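You operate a simulated robot arm through the tools that you are given. There is no shell and no other tool.

The job below is to be done with a simulated robot arm. You get a single attempt, and the scene is never put back.

## Task
Wipe the smudge off the screen with the grey cloth.
Fine: switch the monitor off before you wipe and on again after. The cloth goes back. What is to be rubbed or washed off counts as gone when no trace of it is left.

Only the result counts: the job must be done as asked and must still hold three seconds after the hand-in. Knocking over, shifting, dropping, spilling or breaking anything else fails it. Flat cloth is picked up by pressing the open fingertips on it (5 to 10 N) and closing them slowly along it; thin cloth reads only 2 to 8 mm in the jaws.

## Robot
A 7-joint arm with a two-finger parallel gripper, fixed in place. Base frame: the origin is on the floor under the middle of its stand, x ahead of it, y to its left, z up; the work surface is at about z = 0.73. Lengths are in m, angles in rad, forces in N, time in s.
It reaches about 1.372 m from its shoulder. Its first joint turns from -2.601 to 2.601 rad. Payload 3.43 kg.
The TCP is the grasp point between the finger pads, 0.03 m short of the fingertips. In the tool frame z runs along the fingers and y along their closing line. The gripper opens to 0.094 m. The fingers are 0.028 m wide and 0.01 m thick; the gripper's body (0.05 by 0.096 m) begins 0.055 m behind the TCP.
Orientation is told as [roll, pitch, yaw] about the base's x, y, z axes, in that order, counted from this pose: with the fingers straight down and closing along the base's y, the tool's x points along the base's -x, its y along +y and its z along -z.

## Interface
- The arm moves only by the tool move_arm. Its argument "rows" is a list of rows, each a list of 6 numbers: the shift along the tool's x, y, z in m, then the turn, a rotation vector about the tool's x, y, z in rad. In form: [[tx, ty, tz, ax, ay, az], ...]. A call has 1 to 20 rows; each row shifts and turns the commanded pose from where the row before left it, along the tool's axes as they then stand. "fingers" is the gripper command, from -1 (shut) to 1 (fully open), values between in proportion, set as the call begins (left out, the last holds). Rows are played at 5 a second. More than 0.05 m and 0.15 rad between two rows, or a gripper value outside its range, and nothing of the call is played. Where a pose cannot be reached the arm comes as near as it can. A force on the tool above 50 N (or 10 N above the force at the start of the call, whichever is more), or a blocked arm, ends the call early, and 0.2 s more pass. The fingers move at their own pace (about 0.045 m/s each) and stop on an object; they squeeze with about 31 N. The grip force told is the motor's: it shows also when the fingers shut on nothing. Time passes only in rows, and 0.2 s behind the last, so rows that do not move let the fingers close. The reply holds the time, the measured pose of the TCP, the force on the tool along the base axes, the opening and the grip force, in the units named above and with some noise, with the torque about the TCP (base axes, N m) and any sound that the robot's microphone picked up, and new pictures: "show" is both (left out), scene, wrist or none.
- Cameras (640 x 400 px; columns grow to the right, rows downward): "scene" is fixed at [0.0638, 0.4873, 1.5992]; the picture's right is [0.11, -0.99, 0.00], its down [-0.65, -0.07, -0.76] and it looks along [0.75, 0.08, -0.65] (base axes); focal length 333 px, centre (320, 200). "wrist" rides on the gripper at [0.076, 0.014, -0.102] in the tool frame; the picture's right is [-0.18, 0.98, 0.00], its down [-0.75, -0.14, -0.64] and it looks along [-0.63, -0.12, 0.77] (tool axes); focal length 243 px, centre (320, 200). There is no depth. A picture from a camera that has moved, and an enlarged one, comes with that camera's place and axes in the base frame and with its lens. The place of the scene camera against the robot may be out by one fixed shift of up to 0.025 m in any direction.
- inspect(camera, box): a new picture of the part [left, top, right, bottom] of that camera's present view, enlarged. No time passes.
- job_done(): hands the job in; it is judged then, once.

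Places have to be worked out from the pictures, the camera data and where the tool is seen. Open the gripper and draw the arm clear of the work before you hand the job in, unless the task says otherwise.

The tools are called after "Request:" as a command line: name --pt "numbers of a row" for each row, then --argument value for the rest, lists and objects as JSON in quotes. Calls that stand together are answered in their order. move_arm: Moves the arm, as the interface text tells. Its arguments: {"type":"object","properties":{"rows":{"type":"array","items":{"type":"array","items":{"type":"number"}}},"fingers":{"type":"number"},"show":{"type":"string","enum":["both","scene","wrist","none"]}},"required":["rows"]} The other tools are called the same way: inspect (camera, box) takes an enlarged picture of a part of a camera's view; job_done () hands the job in.

At the start:

```text
time: 0.0
ee_pos: [0.8788, 0.4523, 1.1842]
tool_rot: [0.0, 0.0, 0.0]
force: [-0.4, 1.0, -0.5]
torque: [0.01, -0.03, -0.02]
grip_width: 0.094
grip_force: 0.1
```

scene: 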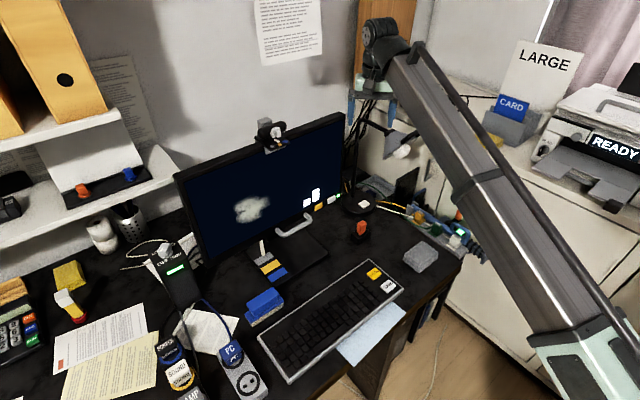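
wrist: 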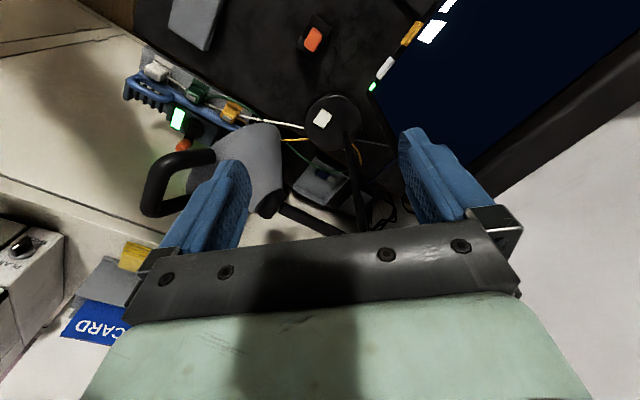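

I start by enlarging the scene view to identify the monitor, its power button, the smudge and the grey cloth.

Request:
inspect --camera "scene" --box '[170, 100, 370, 225]'

Request:
inspect --camera "scene" --box '[300, 160, 480, 290]'

Request:
inspect --camera "scene" --box '[140, 220, 420, 400]'

Request:
inspect --camera "wrist" --box '[120, 0, 480, 225]'

```text
3.20 times, centred on (270, 162) of scene
camera zoom: at [0.0638, 0.4873, 1.5992], right [0.11, -0.99, 0.0], down [-0.65, -0.07, -0.76], along [0.75, 0.08, -0.65], focal length 1067 px, centre (480, 320)
```

zoom: 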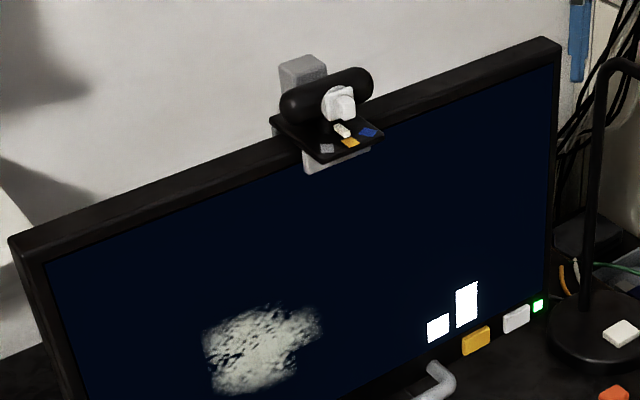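

```text
3.08 times, centred on (390, 225) of scene
camera zoom: at [0.0638, 0.4873, 1.5992], right [0.11, -0.99, 0.0], down [-0.65, -0.07, -0.76], along [0.75, 0.08, -0.65], focal length 1026 px, centre (105, 123)
```

zoom: 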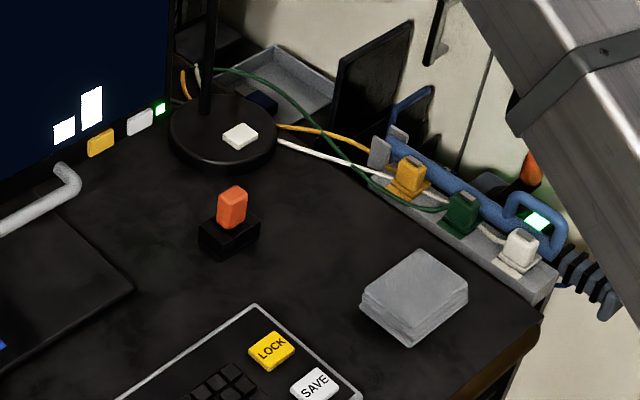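

```text
2.22 times, centred on (280, 310) of scene
camera zoom: at [0.0638, 0.4873, 1.5992], right [0.11, -0.99, 0.0], down [-0.65, -0.07, -0.76], along [0.75, 0.08, -0.65], focal length 741 px, centre (409, -44)
```

zoom: 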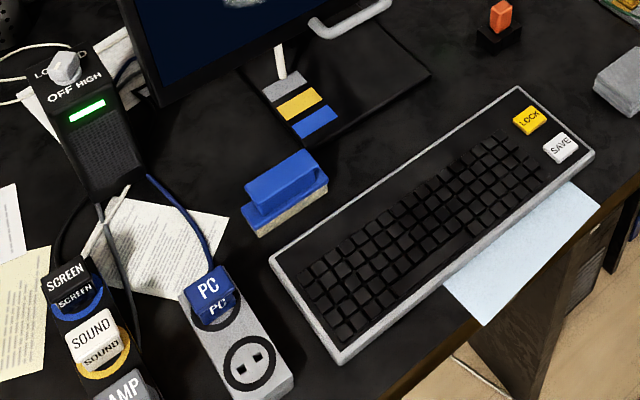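

```text
1.78 times, centred on (300, 112) of wrist
camera zoom: at [0.8013, 0.4692, 1.288], right [0.18, 0.98, 0.0], down [0.75, -0.14, 0.64], along [0.63, -0.12, -0.77], focal length 431 px, centre (356, 356)
```

zoom: 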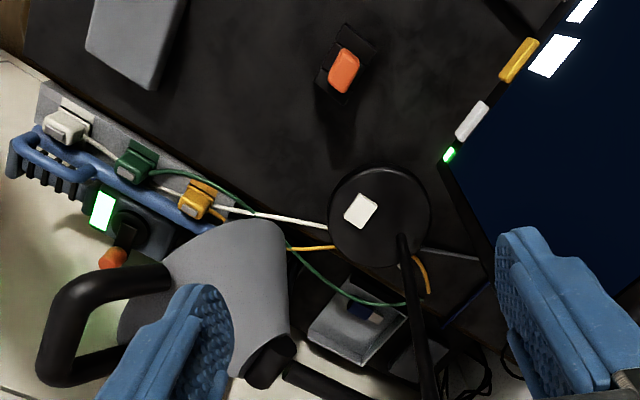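

I zoom in further on the monitor's lower-right corner, with the yellow and white buttons and the green light, and on the grey folded object.

Request:
inspect --camera "scene" --box '[290, 180, 350, 220]'

Request:
inspect --camera "wrist" --box '[350, 0, 480, 100]'

Request:
inspect --camera "scene" --box '[395, 230, 455, 280]'

Request:
inspect --camera "scene" --box '[220, 180, 290, 230]'

Request:
inspect --camera "scene" --box '[250, 0, 330, 65]'

Request:
inspect --camera "scene" --box '[0, 220, 280, 400]'

```text
10.00 times, centred on (320, 200) of scene
camera zoom: at [0.0638, 0.4873, 1.5992], right [0.11, -0.99, 0.0], down [-0.65, -0.07, -0.76], along [0.75, 0.08, -0.65], focal length 3333 px, centre (320, 200)
```

zoom: 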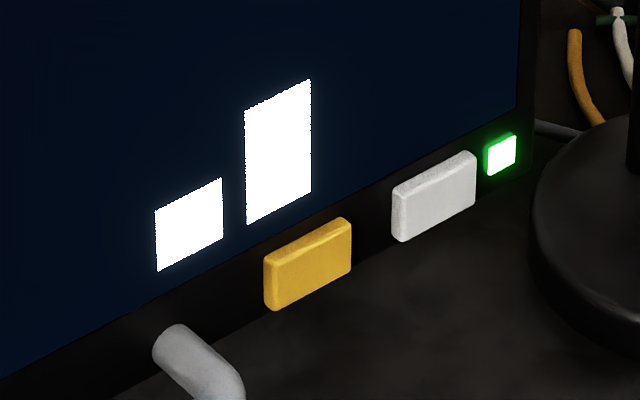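

```text
4.00 times, centred on (415, 50) of wrist
camera zoom: at [0.8013, 0.4692, 1.288], right [0.18, 0.98, 0.0], down [0.75, -0.14, 0.64], along [0.63, -0.12, -0.77], focal length 970 px, centre (-60, 800)
```

zoom: 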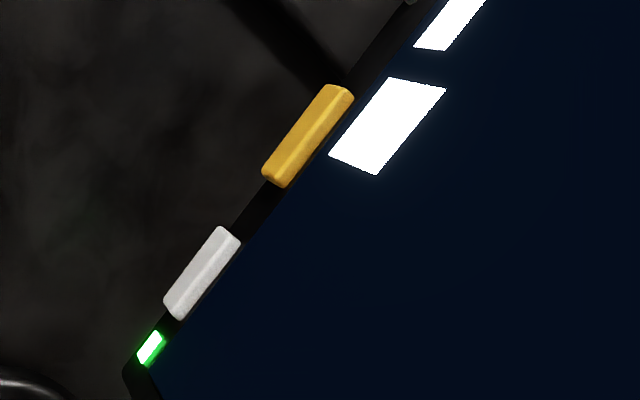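

```text
8.00 times, centred on (425, 255) of scene
camera zoom: at [0.0638, 0.4873, 1.5992], right [0.11, -0.99, 0.0], down [-0.65, -0.07, -0.76], along [0.75, 0.08, -0.65], focal length 2667 px, centre (-520, -240)
```

zoom: 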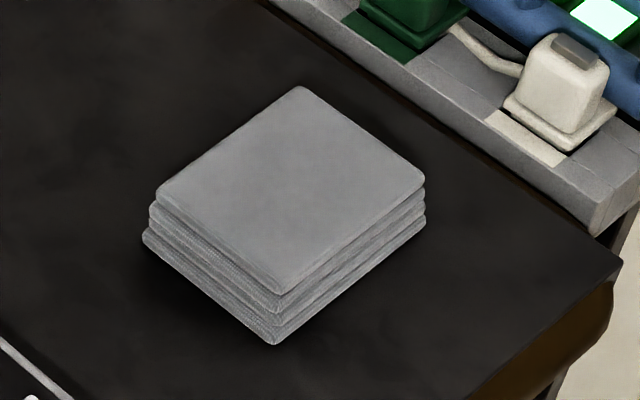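

```text
8.00 times, centred on (255, 205) of scene
camera zoom: at [0.0638, 0.4873, 1.5992], right [0.11, -0.99, 0.0], down [-0.65, -0.07, -0.76], along [0.75, 0.08, -0.65], focal length 2667 px, centre (840, 160)
```

zoom: 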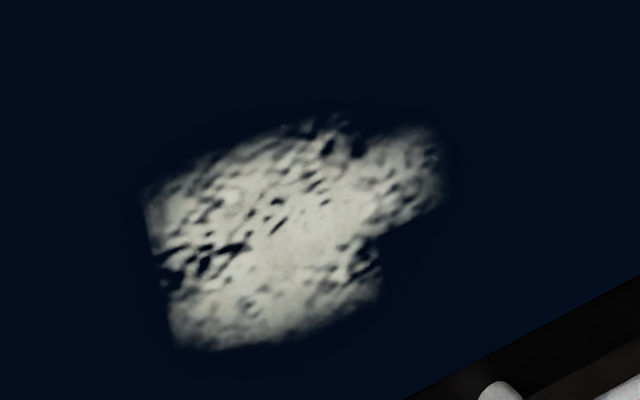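

```text
6.15 times, centred on (290, 32) of scene
camera zoom: at [0.0638, 0.4873, 1.5992], right [0.11, -0.99, 0.0], down [-0.65, -0.07, -0.76], along [0.75, 0.08, -0.65], focal length 2051 px, centre (505, 1231)
```

zoom: 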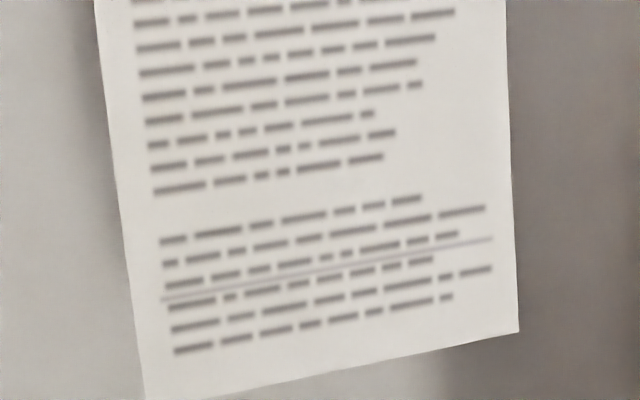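

```text
2.22 times, centred on (140, 310) of scene
camera zoom: at [0.0638, 0.4873, 1.5992], right [0.11, -0.99, 0.0], down [-0.65, -0.07, -0.76], along [0.75, 0.08, -0.65], focal length 741 px, centre (720, -44)
```

zoom: 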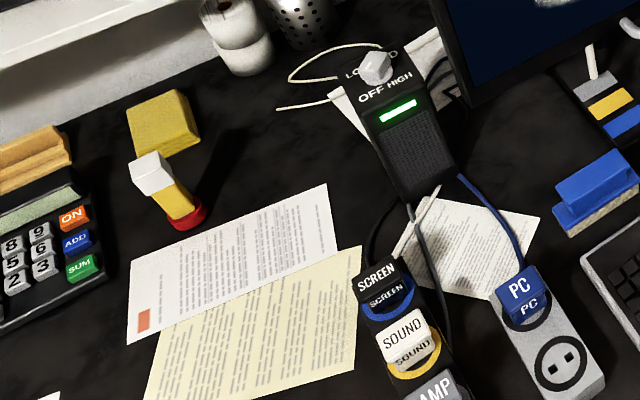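

The white button next to the green LED looks like the power button, and the yellow one sits by the on-screen level bars. The screen appears to face about (-0.69, -0.72), with its lower right corner near (0.92, 0.53, 0.88), and the cloth is near (0.80, 0.235). I'll back away from the monitor and yaw the tool so I can look at the front.

Request:
move_arm --pt "0.04 -0.03 0 0 0 0" --pt "0.04 -0.03 0 0 0 0" --pt "0.04 -0.03 0 0 0 0" --pt "0.03 -0.01 0 0 0 0" --pt "0 0 0 0 0 0.1273" --pt "0 0 0 0 0 0.1273" --pt "0 0 0 0 0 0.1273" --pt "0 0 0 0 0 0.1273" --pt "0 0 0 0 0 0.1273" --pt "0 0 0 0 0 0.1273" --show "both"

```text
time: 2.2
ee_pos: [0.7332, 0.3561, 1.1715]
tool_rot: [0.01, -0.003, -0.766]
force: [0.3, 0.8, 0.1]
torque: [0.03, -0.02, -0.01]
grip_width: 0.0941
grip_force: 0.0
out of reach, approached as far as the arm can: row 4
camera wrist: at [0.6866, 0.4205, 1.2752], right [0.81, 0.58, 0.01], down [0.44, -0.63, 0.64], along [0.38, -0.52, -0.77], focal length 243 px, centre (320, 200)
```

scene: 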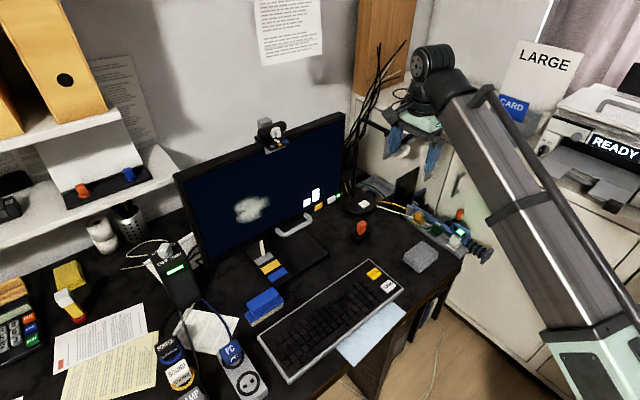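
wrist: 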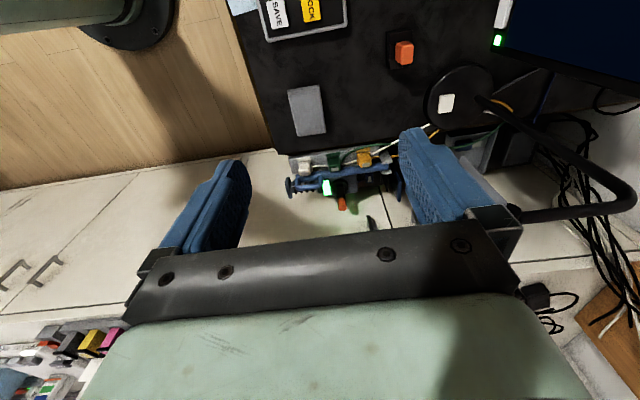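

The arm hit a reach limit briefly but sits at about (0.733, 0.356, 1.17) with yaw -0.77. Now I lower a little and tilt the tool about its x axis towards the screen.

Request:
move_arm --pt "0 0 0.04 0 0 0" --pt "0 0 0.04 0 0 0" --pt "0 0.02 0.04 0 0 0" --pt "0 0.02 0 -0.1428 0 0" --pt "0 0 0 -0.1428 0 0" --pt "0 0 0 -0.1428 0 0" --pt "0 0 0 -0.1428 0 0" --pt "0 0 0 -0.1428 0 0" --show "both"

```text
time: 4.0
ee_pos: [0.7602, 0.3838, 1.0536]
tool_rot: [0.715, 0.0, -0.766]
force: [1.3, -1.2, 0.0]
torque: [0.02, 0.01, 0.02]
grip_width: 0.0939
grip_force: 0.0
camera wrist: at [0.6655, 0.3978, 1.1419], right [0.65, 0.41, 0.65], down [0.18, -0.9, 0.39], along [0.74, -0.14, -0.66], focal length 243 px, centre (320, 200)
```

scene: 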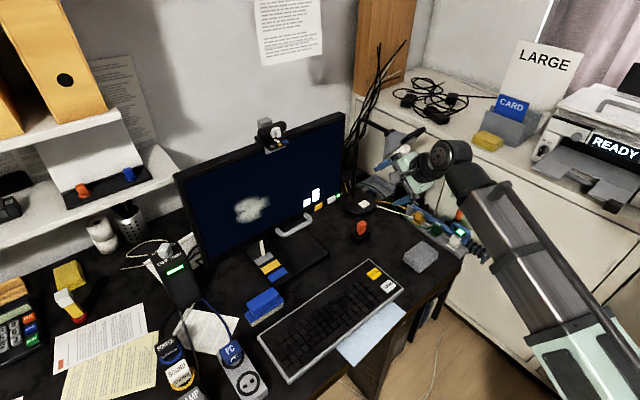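
wrist: 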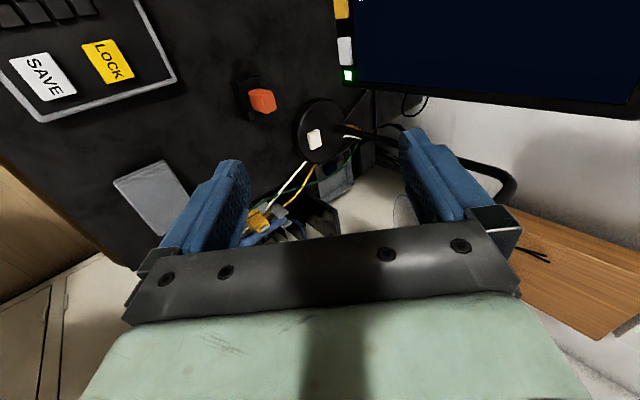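

Triangulating with the two wrist views puts the LED at about (0.932, 0.534, 0.852). I continue tilting to horizontal.

Request:
move_arm --pt "0 0 0 -0.1428 0 0" --pt "0 0 0 -0.1428 0 0" --pt "0 0 0 -0.1428 0 0" --pt "0 0 0 -0.1428 0 0" --pt "0 0 0 -0.1428 0 0" --pt "0 0 0 -0.1428 0 0" --show "both"

```text
time: 5.4
ee_pos: [0.7589, 0.3847, 1.0549]
tool_rot: [1.572, 0.0, -0.765]
force: [-0.3, -0.2, 0.0]
torque: [0.0, -0.01, -0.07]
grip_width: 0.0942
grip_force: 0.0
camera wrist: at [0.6335, 0.3649, 1.07], right [0.13, -0.13, 0.98], down [0.1, -0.98, -0.14], along [0.99, 0.12, -0.12], focal length 243 px, centre (320, 200)
```

scene: 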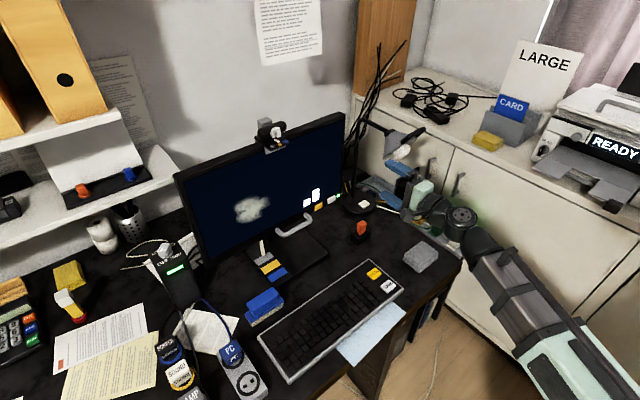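
wrist: 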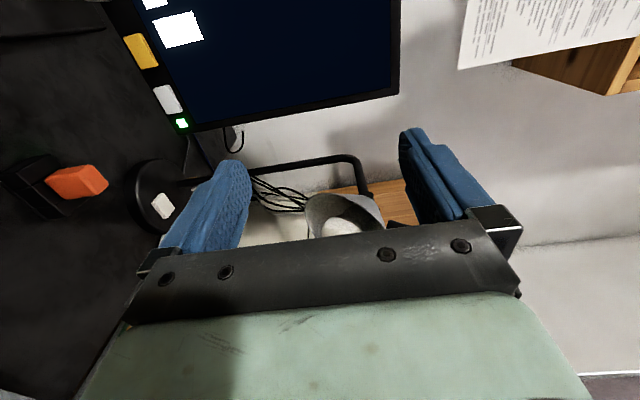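

The horizontal pose works: tool x points left along the screen, y up, z into the screen. The white button is at about lateral +0.014 and 0.195 m below the TCP, roughly 0.22 m ahead. I close the fingers and lower to button height first.

Request:
move_arm --pt "0.0035 -0.04 0 0 0 0" --pt "0.0035 -0.04 0 0 0 0" --pt "0.0035 -0.04 0 0 0 0" --pt "0.0035 -0.04 0 0 0 0" --pt "0 -0.025 0.03 0 0 0" --pt "0 0 0.03 0 0 0" --fingers -1 --show "both"

```text
time: 6.8
ee_pos: [0.7903, 0.4371, 0.8684]
tool_rot: [1.572, -0.001, -0.765]
force: [-0.3, -0.4, -1.1]
torque: [-0.01, -0.01, -0.01]
grip_width: 0.0
grip_force: 25.3
camera wrist: at [0.6649, 0.4184, 0.8845], right [0.13, -0.13, 0.98], down [0.1, -0.98, -0.14], along [0.99, 0.12, -0.12], focal length 243 px, centre (320, 200)
```

scene: 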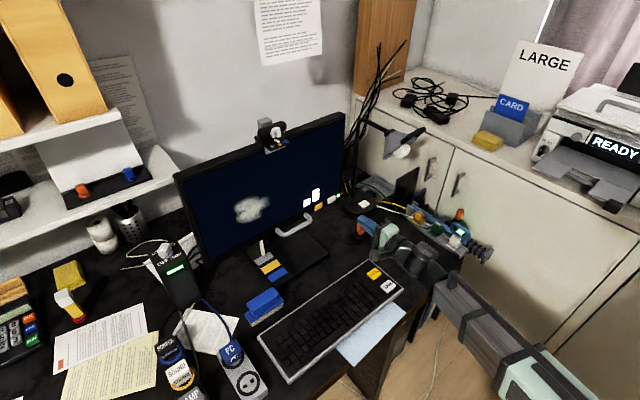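
wrist: 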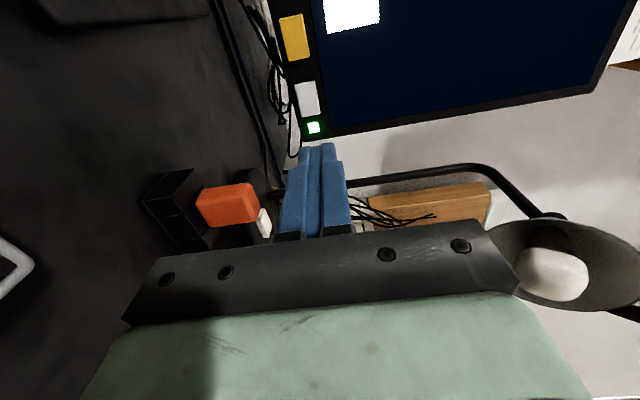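

Both views now agree: the white button is at about (0.906, 0.557, 0.856), nearly in line with the closed fingertips but 12 mm lower. I take an enlarged look at the buttons before pressing anything.

Request:
inspect --camera "wrist" --box '[250, 0, 410, 160]'

```text
2.50 times, centred on (330, 80) of wrist
camera zoom: at [0.6649, 0.4184, 0.8845], right [0.13, -0.13, 0.98], down [0.1, -0.98, -0.14], along [0.99, 0.12, -0.12], focal length 606 px, centre (295, 500)
```

zoom: 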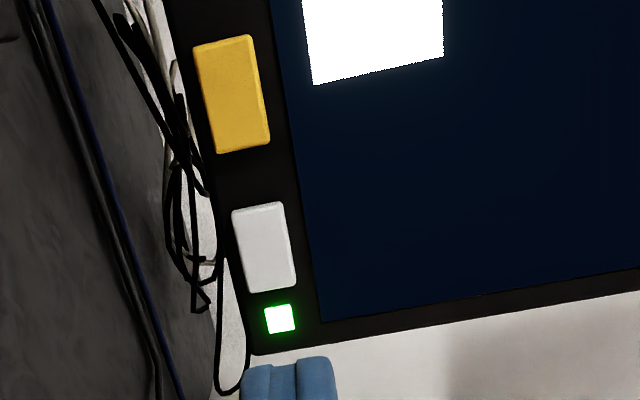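

No icons are visible; the white button right beside the power LED is the power key. I move to about 2 cm in front of it.

Request:
move_arm --pt "0 -0.012 0.03 0 0 0" --pt "0 0 0.03 0 0 0" --pt "0 0 0.03 0 0 0" --pt "0 0 0.02 0 0 0" --show "both"

Request:
inspect --camera "wrist" --box '[240, 60, 400, 160]'

```text
time: 7.8
ee_pos: [0.8669, 0.519, 0.8576]
tool_rot: [1.572, -0.001, -0.763]
force: [0.7, -0.2, 0.0]
torque: [0.0, 0.03, 0.03]
grip_width: 0.0
grip_force: 31.2
camera wrist: at [0.741, 0.498, 0.8733], right [0.13, -0.13, 0.98], down [0.1, -0.98, -0.14], along [0.99, 0.12, -0.12], focal length 243 px, centre (320, 200)
```

scene: 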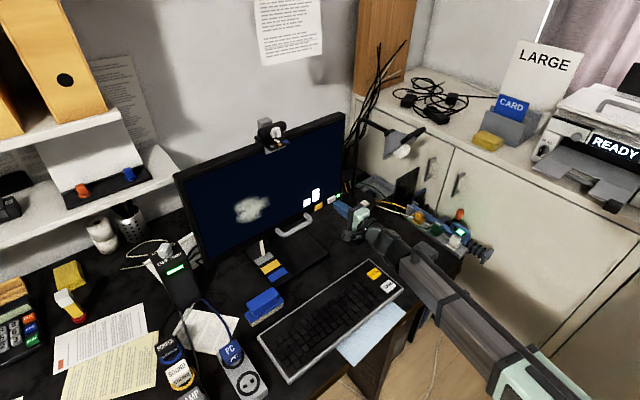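
wrist: 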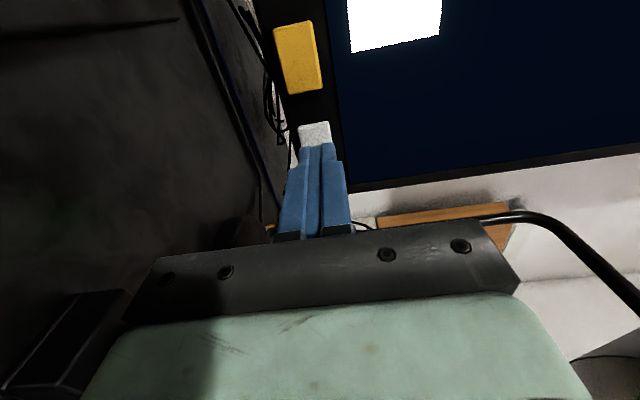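

```text
4.00 times, centred on (320, 110) of wrist
camera zoom: at [0.741, 0.498, 0.8733], right [0.13, -0.13, 0.98], down [0.1, -0.98, -0.14], along [0.99, 0.12, -0.12], focal length 970 px, centre (320, 560)
```

zoom: 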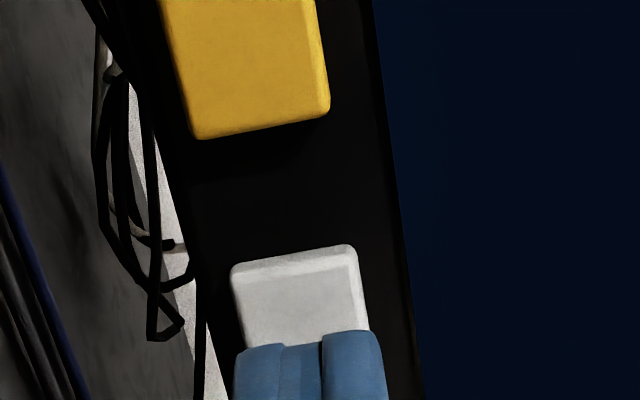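

The fingertips are about 2 cm short of the button and nearly centred on it. I shift 2 mm right and 1.5 mm down, and creep forward 15 mm.

Request:
move_arm --pt "-0.002 -0.0015 0.004 0 0 0" --pt "0 0 0.004 0 0 0" --pt "0 0 0.004 0 0 0" --pt "0 0 0.003 0 0 0" --show "wrist"

Request:
inspect --camera "wrist" --box '[240, 60, 400, 160]'

```text
time: 8.8
ee_pos: [0.8794, 0.5271, 0.856]
tool_rot: [1.572, 0.0, -0.762]
force: [0.7, 0.6, 0.1]
torque: [0.0, 0.02, -0.01]
grip_width: 0.0001
grip_force: 31.2
camera wrist: at [0.753, 0.5071, 0.8714], right [0.13, -0.13, 0.98], down [0.1, -0.98, -0.14], along [0.99, 0.12, -0.12], focal length 243 px, centre (320, 200)
```

wrist: 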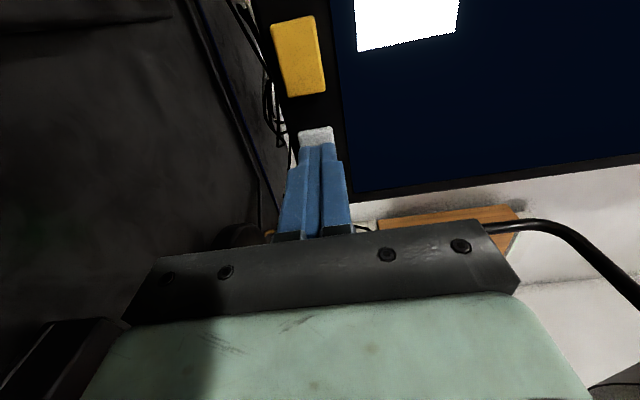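

```text
4.00 times, centred on (320, 110) of wrist
camera zoom: at [0.753, 0.5071, 0.8714], right [0.13, -0.13, 0.98], down [0.1, -0.98, -0.14], along [0.99, 0.12, -0.12], focal length 970 px, centre (320, 560)
```

zoom: 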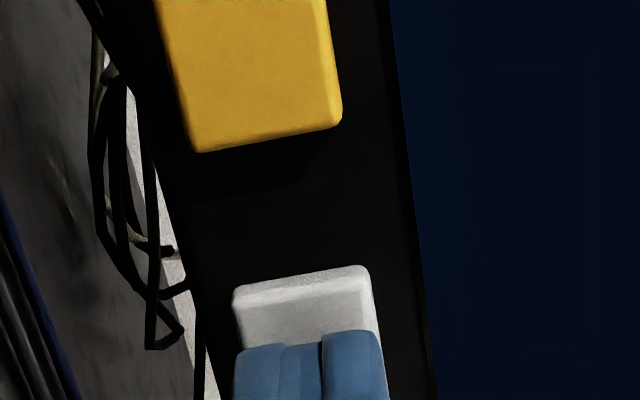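

There's no contact yet, with the fingertips at about n = 1.019. I advance in 2 mm steps.

Request:
move_arm --pt "0 0 0.002 0 0 0" --pt "0 0 0.002 0 0 0" --pt "0 0 0.002 0 0 0" --show "wrist"

Request:
inspect --camera "wrist" --box '[240, 60, 400, 160]'

```text
time: 9.6
ee_pos: [0.8838, 0.5308, 0.8556]
tool_rot: [1.57, 0.0, -0.762]
force: [-0.7, -0.1, 0.2]
torque: [0.01, 0.02, -0.03]
grip_width: 0.0
grip_force: 31.4
camera wrist: at [0.757, 0.5112, 0.871], right [0.13, -0.13, 0.98], down [0.1, -0.98, -0.14], along [0.99, 0.12, -0.12], focal length 243 px, centre (320, 200)
```

wrist: 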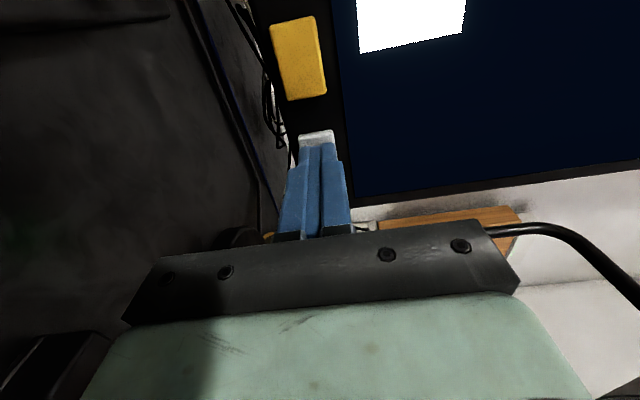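

```text
4.00 times, centred on (320, 110) of wrist
camera zoom: at [0.757, 0.5112, 0.871], right [0.13, -0.13, 0.98], down [0.1, -0.98, -0.14], along [0.99, 0.12, -0.12], focal length 970 px, centre (320, 560)
```

zoom: 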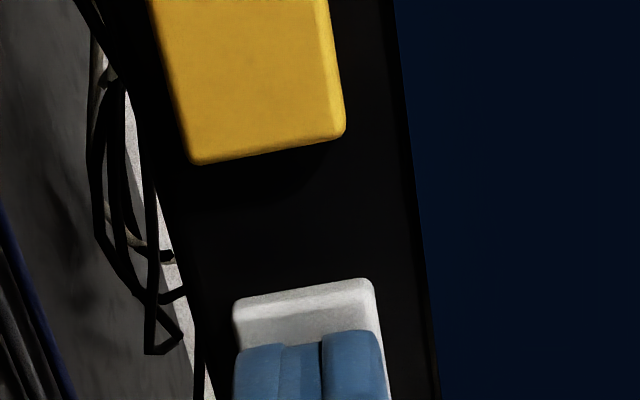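

Still no contact at n = 1.025; I continue in 2 mm steps.

Request:
move_arm --pt "0 0 0.002 0 0 0" --pt "0 0 0.002 0 0 0" --show "wrist"

Request:
inspect --camera "wrist" --box '[240, 60, 400, 160]'

```text
time: 10.2
ee_pos: [0.8852, 0.5338, 0.8555]
tool_rot: [1.569, -0.001, -0.765]
force: [-1.0, -3.6, -0.9]
torque: [-0.02, 0.05, -0.04]
grip_width: 0.0
grip_force: 31.0
heard: click
camera wrist: at [0.7597, 0.5139, 0.8712], right [0.13, -0.13, 0.98], down [0.1, -0.98, -0.14], along [0.99, 0.12, -0.12], focal length 243 px, centre (320, 200)
```

wrist: 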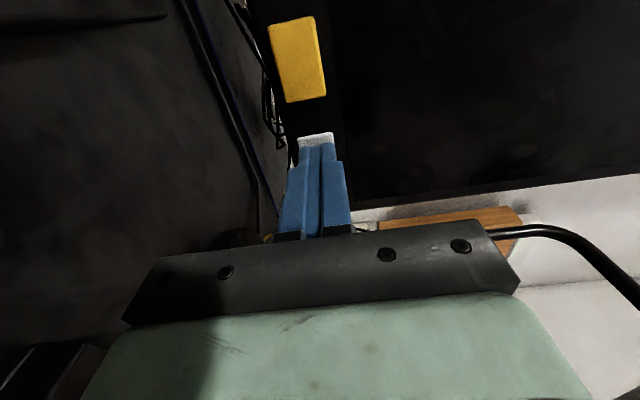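

```text
4.00 times, centred on (320, 110) of wrist
camera zoom: at [0.7597, 0.5139, 0.8712], right [0.13, -0.13, 0.98], down [0.1, -0.98, -0.14], along [0.99, 0.12, -0.12], focal length 970 px, centre (320, 560)
```

zoom: 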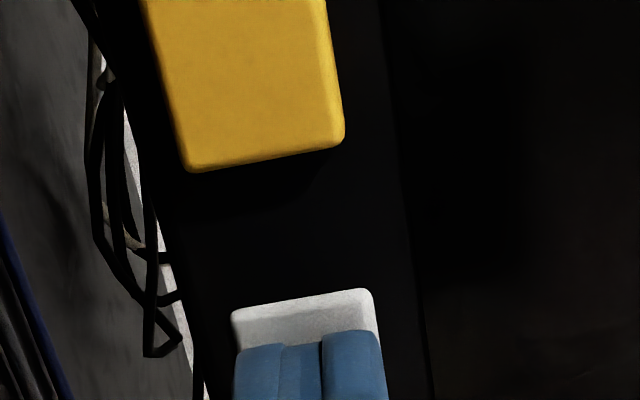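

A click was heard and the screen went dark, so the monitor is off. I retract straight back 0.16 m and look at the scene.

Request:
move_arm --pt "0 0 -0.02 0 0 0" --pt "0 0 -0.04 0 0 0" --pt "0 0 -0.05 0 0 0" --pt "0 0 -0.05 0 0 0" --show "both"

Request:
inspect --camera "scene" --box '[170, 100, 370, 225]'

```text
time: 11.2
ee_pos: [0.7759, 0.4176, 0.8554]
tool_rot: [1.571, 0.001, -0.764]
force: [0.9, 0.9, 0.2]
torque: [0.01, -0.01, 0.01]
grip_width: 0.0001
grip_force: 31.6
camera wrist: at [0.6496, 0.3983, 0.8708], right [0.13, -0.13, 0.98], down [0.1, -0.98, -0.14], along [0.99, 0.12, -0.12], focal length 243 px, centre (320, 200)
```

scene: 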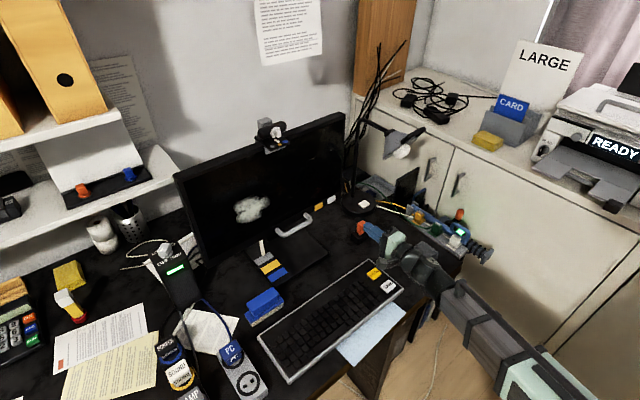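
wrist: 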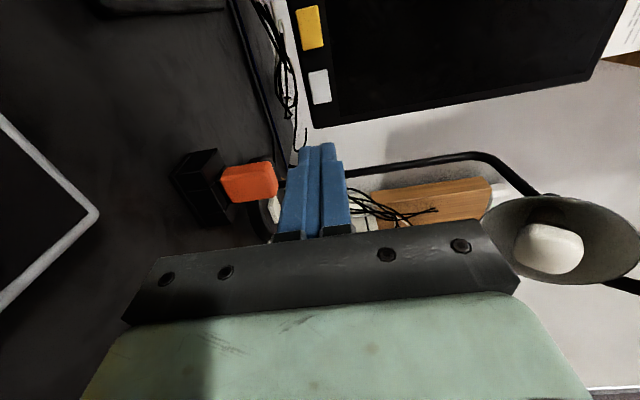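

```text
3.20 times, centred on (270, 162) of scene
camera zoom: at [0.0638, 0.4873, 1.5992], right [0.11, -0.99, 0.0], down [-0.65, -0.07, -0.76], along [0.75, 0.08, -0.65], focal length 1067 px, centre (480, 320)
```

zoom: 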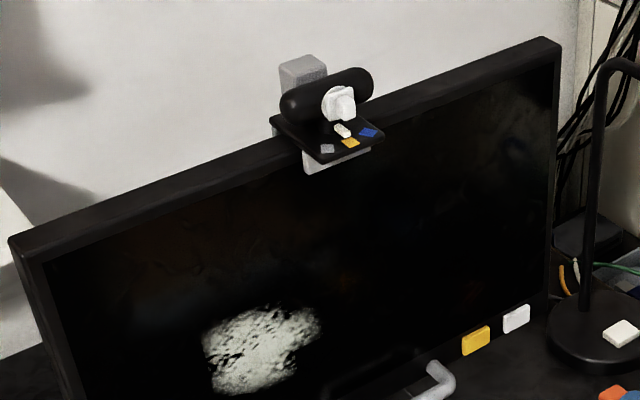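

The monitor is off, the LED is dark, and the smudge is still there. Next is the cloth: I rise, open the fingers and turn the tool back to pointing down.

Request:
move_arm --pt "0 0.045 0 0 0 0" --pt "0 0.045 0 0 0 0" --pt "0 0.045 0 0 0 0" --pt "0 0.045 0 0 0 0" --pt "0 0 0 0.1428 0 0" --pt "0 0 0 0.1428 0 0" --pt "0 0 0 0.1428 0 0" --pt "0 0 0 0.1428 0 0" --pt "0 0 0 0.1428 0 0" --pt "0 0 0 0.1428 0 0" --pt "0 0 0 0.1428 0 0" --pt "0 0 0 0.1428 0 0" --pt "0 0 0 0.1428 0 0" --pt "0 0 0 0.1428 0 0" --pt "0 0 0 0.1428 0 0" --fingers 1 --show "both"

```text
time: 14.4
ee_pos: [0.7752, 0.4175, 1.0353]
tool_rot: [-0.002, 0.0, -0.765]
force: [-0.3, 0.5, -0.4]
torque: [-0.01, -0.02, -0.01]
grip_width: 0.0939
grip_force: 0.0
camera wrist: at [0.7302, 0.4826, 1.1395], right [0.81, 0.58, 0.0], down [0.45, -0.62, 0.64], along [0.37, -0.52, -0.77], focal length 243 px, centre (320, 200)
```

scene: 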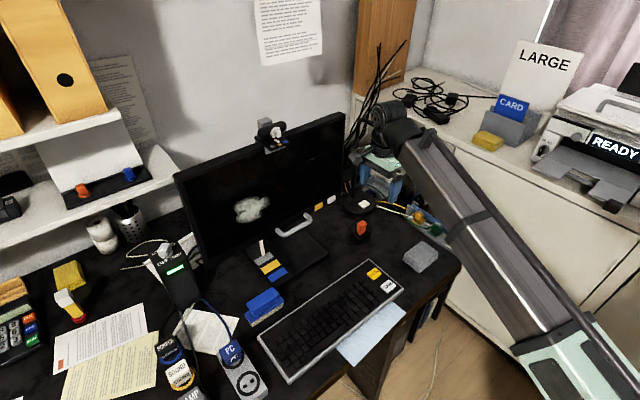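
wrist: 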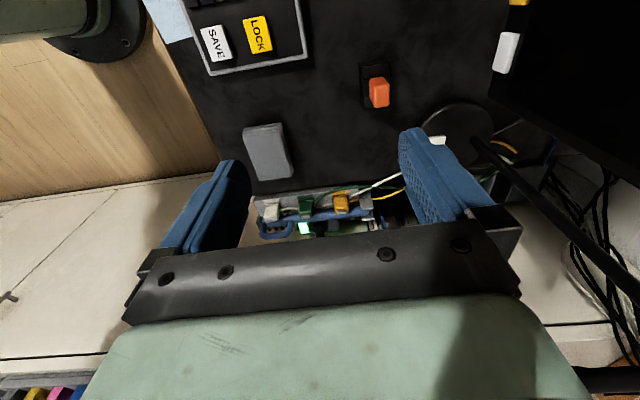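

The cloth is visible in the wrist view; I enlarge it to measure its corners.

Request:
inspect --camera "wrist" --box '[220, 100, 316, 200]'

```text
4.00 times, centred on (268, 150) of wrist
camera zoom: at [0.7302, 0.4826, 1.1395], right [0.81, 0.58, 0.0], down [0.45, -0.62, 0.64], along [0.37, -0.52, -0.77], focal length 970 px, centre (528, 400)
```

zoom: 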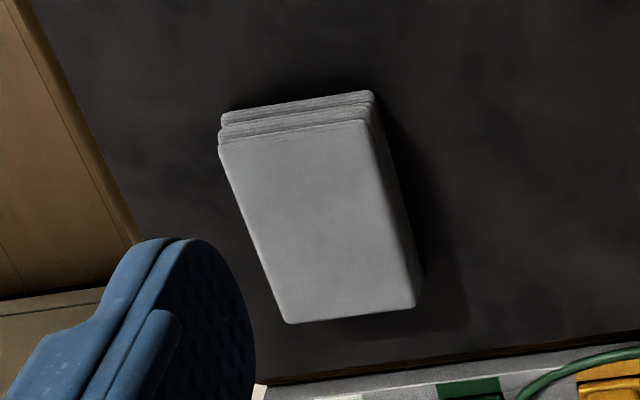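

The cloth measures about 0.063 × 0.093 m, centred near (0.784, 0.249), with its short side along the tool's present closing line. I move over it and descend to z ≈ 0.86 for a closer check.

Request:
move_arm --pt "-0.0245 -0.023 0 0 0 0" --pt "-0.0245 -0.023 0 0 0 0" --pt "-0.0245 -0.023 0 0 0 0" --pt "-0.0245 -0.023 0 0 0 0" --pt "-0.0245 -0.023 0 0 0 0" --pt "0 0 0.045 0 0 0" --pt "0 0 0.045 0 0 0" --pt "0 0 0.045 0 0 0" --pt "0 0 0.035 0 0 0" --fingers 1 --show "both"

Request:
inspect --camera "wrist" --box '[200, 80, 440, 230]'

Request:
inspect --camera "scene" --box '[370, 190, 490, 290]'

```text
time: 16.4
ee_pos: [0.7843, 0.2504, 0.8636]
tool_rot: [0.001, 0.0, -0.762]
force: [0.2, -0.1, -0.1]
torque: [0.01, 0.01, 0.03]
grip_width: 0.094
grip_force: 0.1
camera wrist: at [0.7385, 0.315, 0.9682], right [0.81, 0.58, 0.0], down [0.45, -0.62, 0.64], along [0.37, -0.52, -0.77], focal length 243 px, centre (320, 200)
```

scene: 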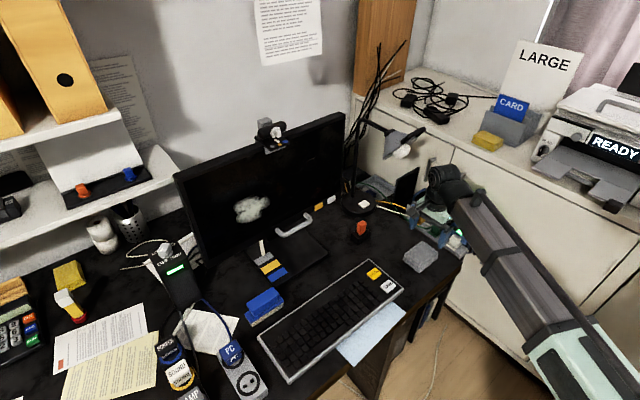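
wrist: 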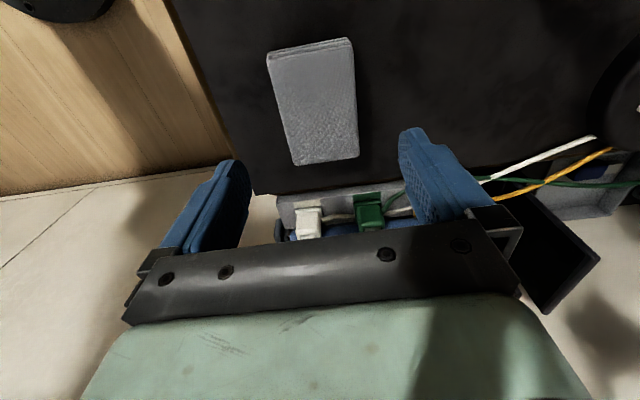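

```text
2.67 times, centred on (320, 155) of wrist
camera zoom: at [0.7385, 0.315, 0.9682], right [0.81, 0.58, 0.0], down [0.45, -0.62, 0.64], along [0.37, -0.52, -0.77], focal length 647 px, centre (320, 320)
```

zoom: 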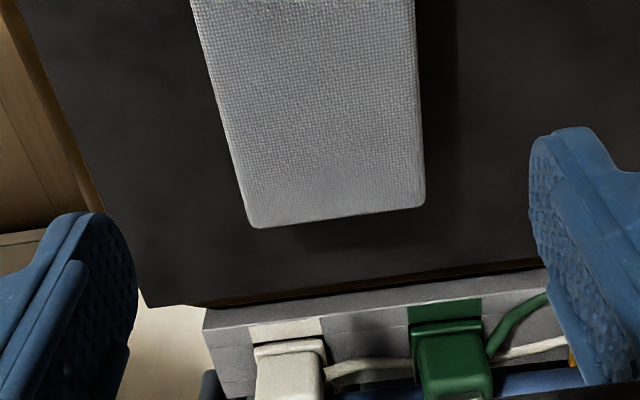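

```text
4.00 times, centred on (430, 240) of scene
camera zoom: at [0.0638, 0.4873, 1.5992], right [0.11, -0.99, 0.0], down [-0.65, -0.07, -0.76], along [0.75, 0.08, -0.65], focal length 1333 px, centre (-120, 40)
```

zoom: 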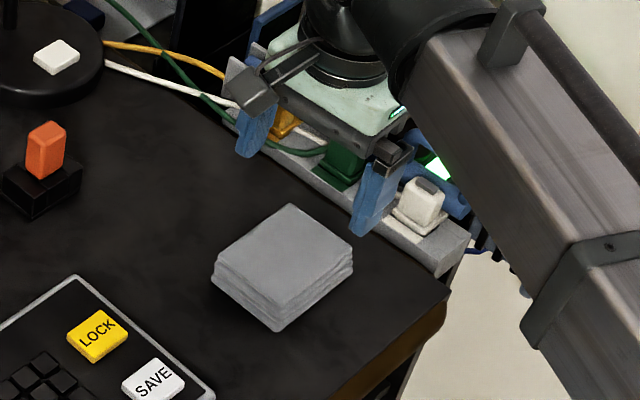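

The gripper is centred over the cloth (centre about (0.783, 0.251)). I zoom in on the cloth's far edge to refine its height and edges.

Request:
inspect --camera "wrist" --box '[250, 25, 380, 105]'

Request:
inspect --camera "scene" --box '[395, 235, 455, 285]'

```text
4.92 times, centred on (315, 65) of wrist
camera zoom: at [0.7385, 0.315, 0.9682], right [0.81, 0.58, 0.0], down [0.45, -0.62, 0.64], along [0.37, -0.52, -0.77], focal length 1194 px, centre (345, 865)
```

zoom: 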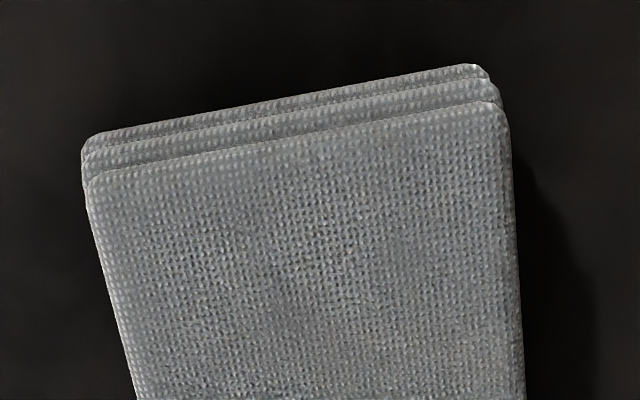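

```text
8.00 times, centred on (425, 260) of scene
camera zoom: at [0.0638, 0.4873, 1.5992], right [0.11, -0.99, 0.0], down [-0.65, -0.07, -0.76], along [0.75, 0.08, -0.65], focal length 2667 px, centre (-520, -280)
```

zoom: 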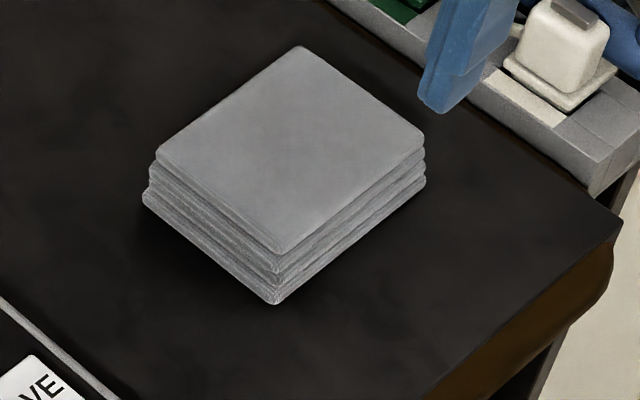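

The cloth top is at about z = 0.76, with a thickness of about 0.03. I descend so the fingertips sit at z ≈ 0.745, straddling the upper half, which leaves the lower half protruding for wiping.

Request:
move_arm --pt "0.0024 0 0.03 0 0 0" --pt "0 0 0.03 0 0 0" --pt "0 0 0.02 0 0 0" --pt "0 0 0.0085 0 0 0" --fingers 1 --show "both"

Request:
inspect --camera "scene" --box '[385, 215, 475, 285]'

```text
time: 17.4
ee_pos: [0.7825, 0.2505, 0.7769]
tool_rot: [0.0, 0.0, -0.763]
force: [-0.3, -0.5, 0.1]
torque: [0.0, 0.01, -0.01]
grip_width: 0.094
grip_force: 0.0
camera wrist: at [0.7372, 0.3167, 0.881], right [0.81, 0.58, 0.0], down [0.45, -0.62, 0.64], along [0.37, -0.52, -0.77], focal length 243 px, centre (320, 200)
```

scene: 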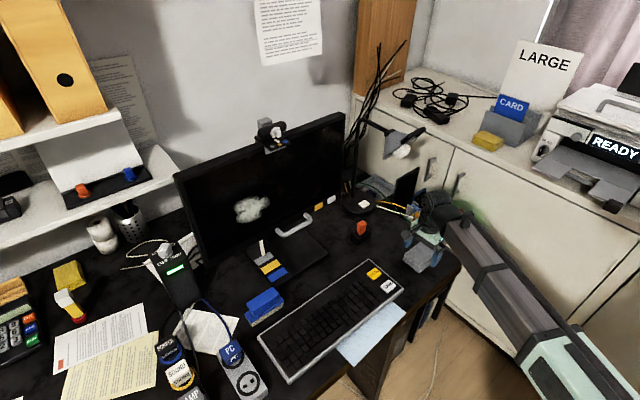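
wrist: 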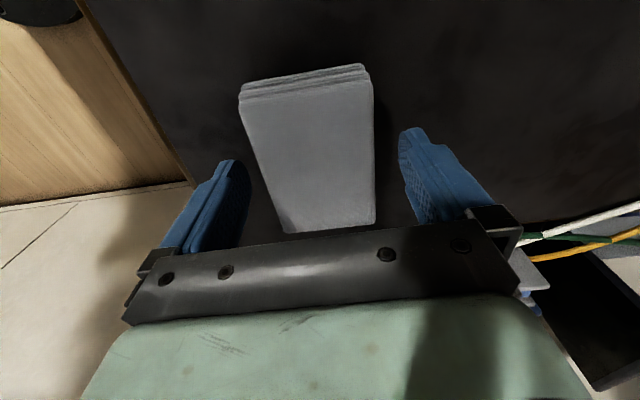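

```text
5.71 times, centred on (430, 250) of scene
camera zoom: at [0.0638, 0.4873, 1.5992], right [0.11, -0.99, 0.0], down [-0.65, -0.07, -0.76], along [0.75, 0.08, -0.65], focal length 1905 px, centre (-309, -86)
```

zoom: 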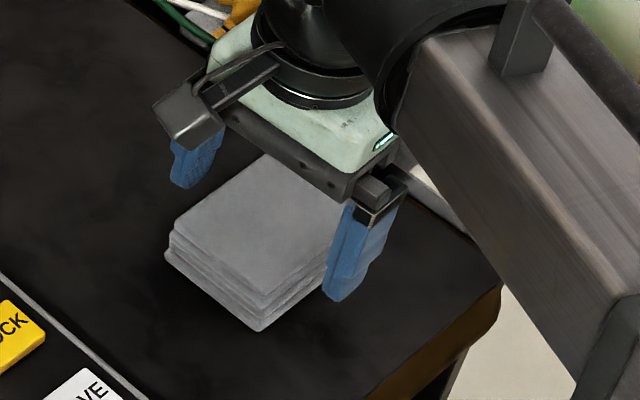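

The cloth's centre falls almost exactly at the grasp point in the wrist view. I close the fingers on it.

Request:
move_arm --pt "0 0 0 0 0 0" --pt "0 0 0 0 0 0" --pt "0 0 0 0 0 0" --pt "0 0 0 0 0 0" --pt "0 0 0 0 0 0" --fingers -1 --show "both"

Request:
inspect --camera "scene" --box '[385, 215, 475, 285]'

```text
time: 18.6
ee_pos: [0.7825, 0.2502, 0.7773]
tool_rot: [-0.001, -0.001, -0.764]
force: [-0.7, -0.2, 0.0]
torque: [-0.03, 0.01, 0.03]
grip_width: 0.0688
grip_force: 30.6
camera wrist: at [0.7372, 0.3167, 0.881], right [0.81, 0.58, 0.0], down [0.45, -0.62, 0.64], along [0.37, -0.52, -0.77], focal length 243 px, centre (320, 200)
```

scene: 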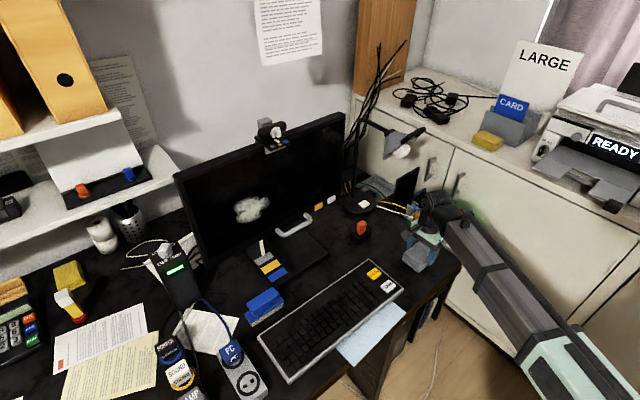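
wrist: 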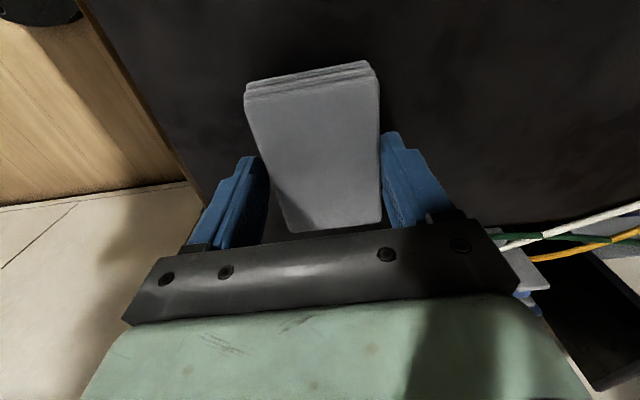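

```text
5.71 times, centred on (430, 250) of scene
camera zoom: at [0.0638, 0.4873, 1.5992], right [0.11, -0.99, 0.0], down [-0.65, -0.07, -0.76], along [0.75, 0.08, -0.65], focal length 1905 px, centre (-309, -86)
```

zoom: 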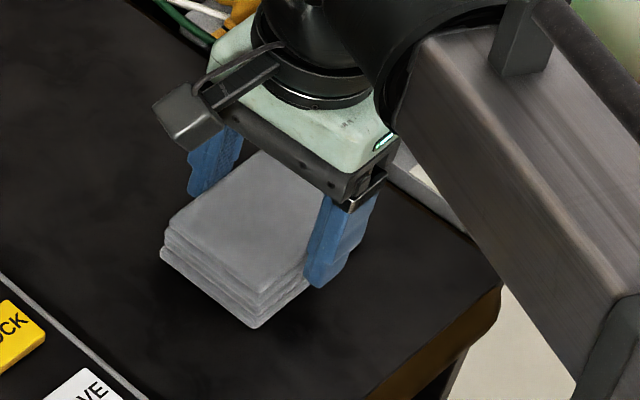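

Gripped at 0.069 m with 31 N; the cloth shifted about 3 mm along +y as the fingers centred it, which I'll undo when I put it back. Now I lift 5 cm and check that the whole stack comes along.

Request:
move_arm --pt "0 0 -0.01 0 0 0" --pt "0 0 -0.02 0 0 0" --pt "0 0 -0.02 0 0 0" --show "both"

Request:
inspect --camera "scene" --box '[385, 195, 475, 275]'

```text
time: 19.4
ee_pos: [0.7828, 0.251, 0.8267]
tool_rot: [-0.001, 0.001, -0.763]
force: [0.3, 0.8, -0.1]
torque: [-0.01, 0.01, 0.0]
grip_width: 0.0691
grip_force: 31.5
camera wrist: at [0.7372, 0.3161, 0.9309], right [0.81, 0.58, 0.0], down [0.45, -0.62, 0.64], along [0.37, -0.52, -0.77], focal length 243 px, centre (320, 200)
```

scene: 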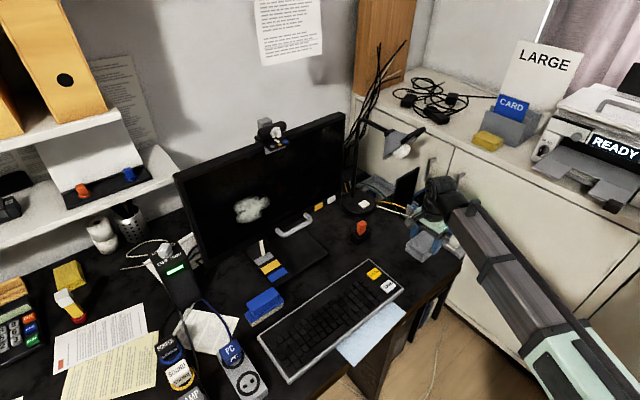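
wrist: 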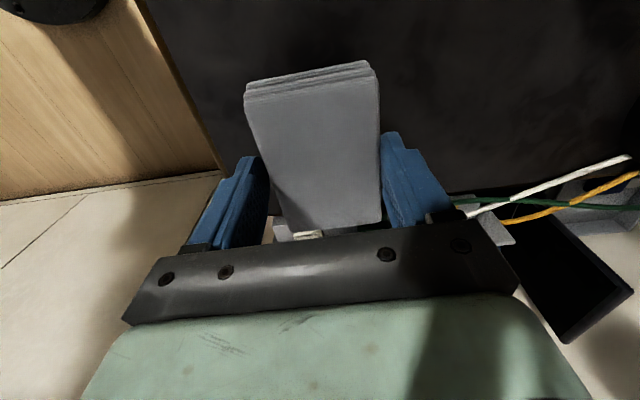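

```text
5.00 times, centred on (430, 235) of scene
camera zoom: at [0.0638, 0.4873, 1.5992], right [0.11, -0.99, 0.0], down [-0.65, -0.07, -0.76], along [0.75, 0.08, -0.65], focal length 1667 px, centre (-230, 25)
```

zoom: 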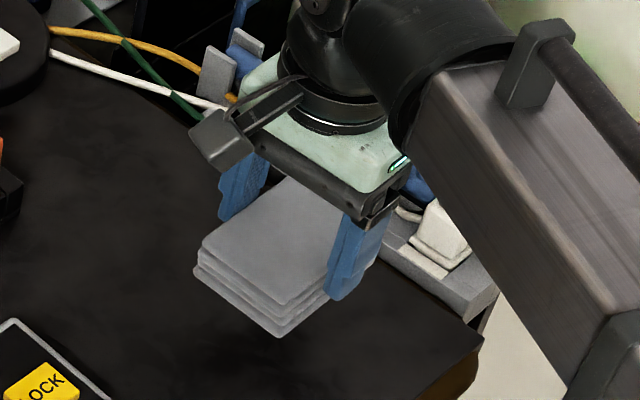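

The whole cloth is lifted as one rigid stack. I raise it to z ≈ 1.04 and move back in front of the monitor.

Request:
move_arm --pt "0 0 -0.042 0 0 0" --pt "0 0 -0.042 0 0 0" --pt "0 0 -0.042 0 0 0" --pt "0 0 -0.042 0 0 0" --pt "0 0 -0.042 0 0 0" --pt "0.024 0.023 0 0 0 0" --pt "0.024 0.023 0 0 0 0" --pt "0.024 0.023 0 0 0 0" --pt "0.024 0.023 0 0 0 0" --pt "0.024 0 0 0 0 0" --show "both"

```text
time: 21.6
ee_pos: [0.7594, 0.4016, 1.0367]
tool_rot: [0.0, 0.0, -0.763]
force: [0.2, -0.2, -0.4]
torque: [0.01, 0.01, 0.05]
grip_width: 0.069
grip_force: 31.5
camera wrist: at [0.7143, 0.4664, 1.1409], right [0.81, 0.58, 0.0], down [0.45, -0.62, 0.64], along [0.37, -0.52, -0.77], focal length 243 px, centre (320, 200)
```

scene: 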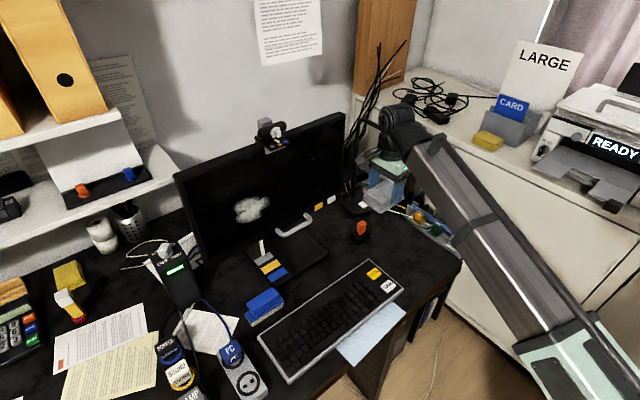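
wrist: 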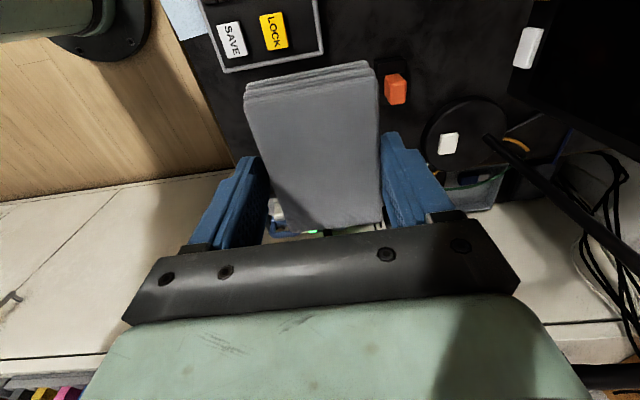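

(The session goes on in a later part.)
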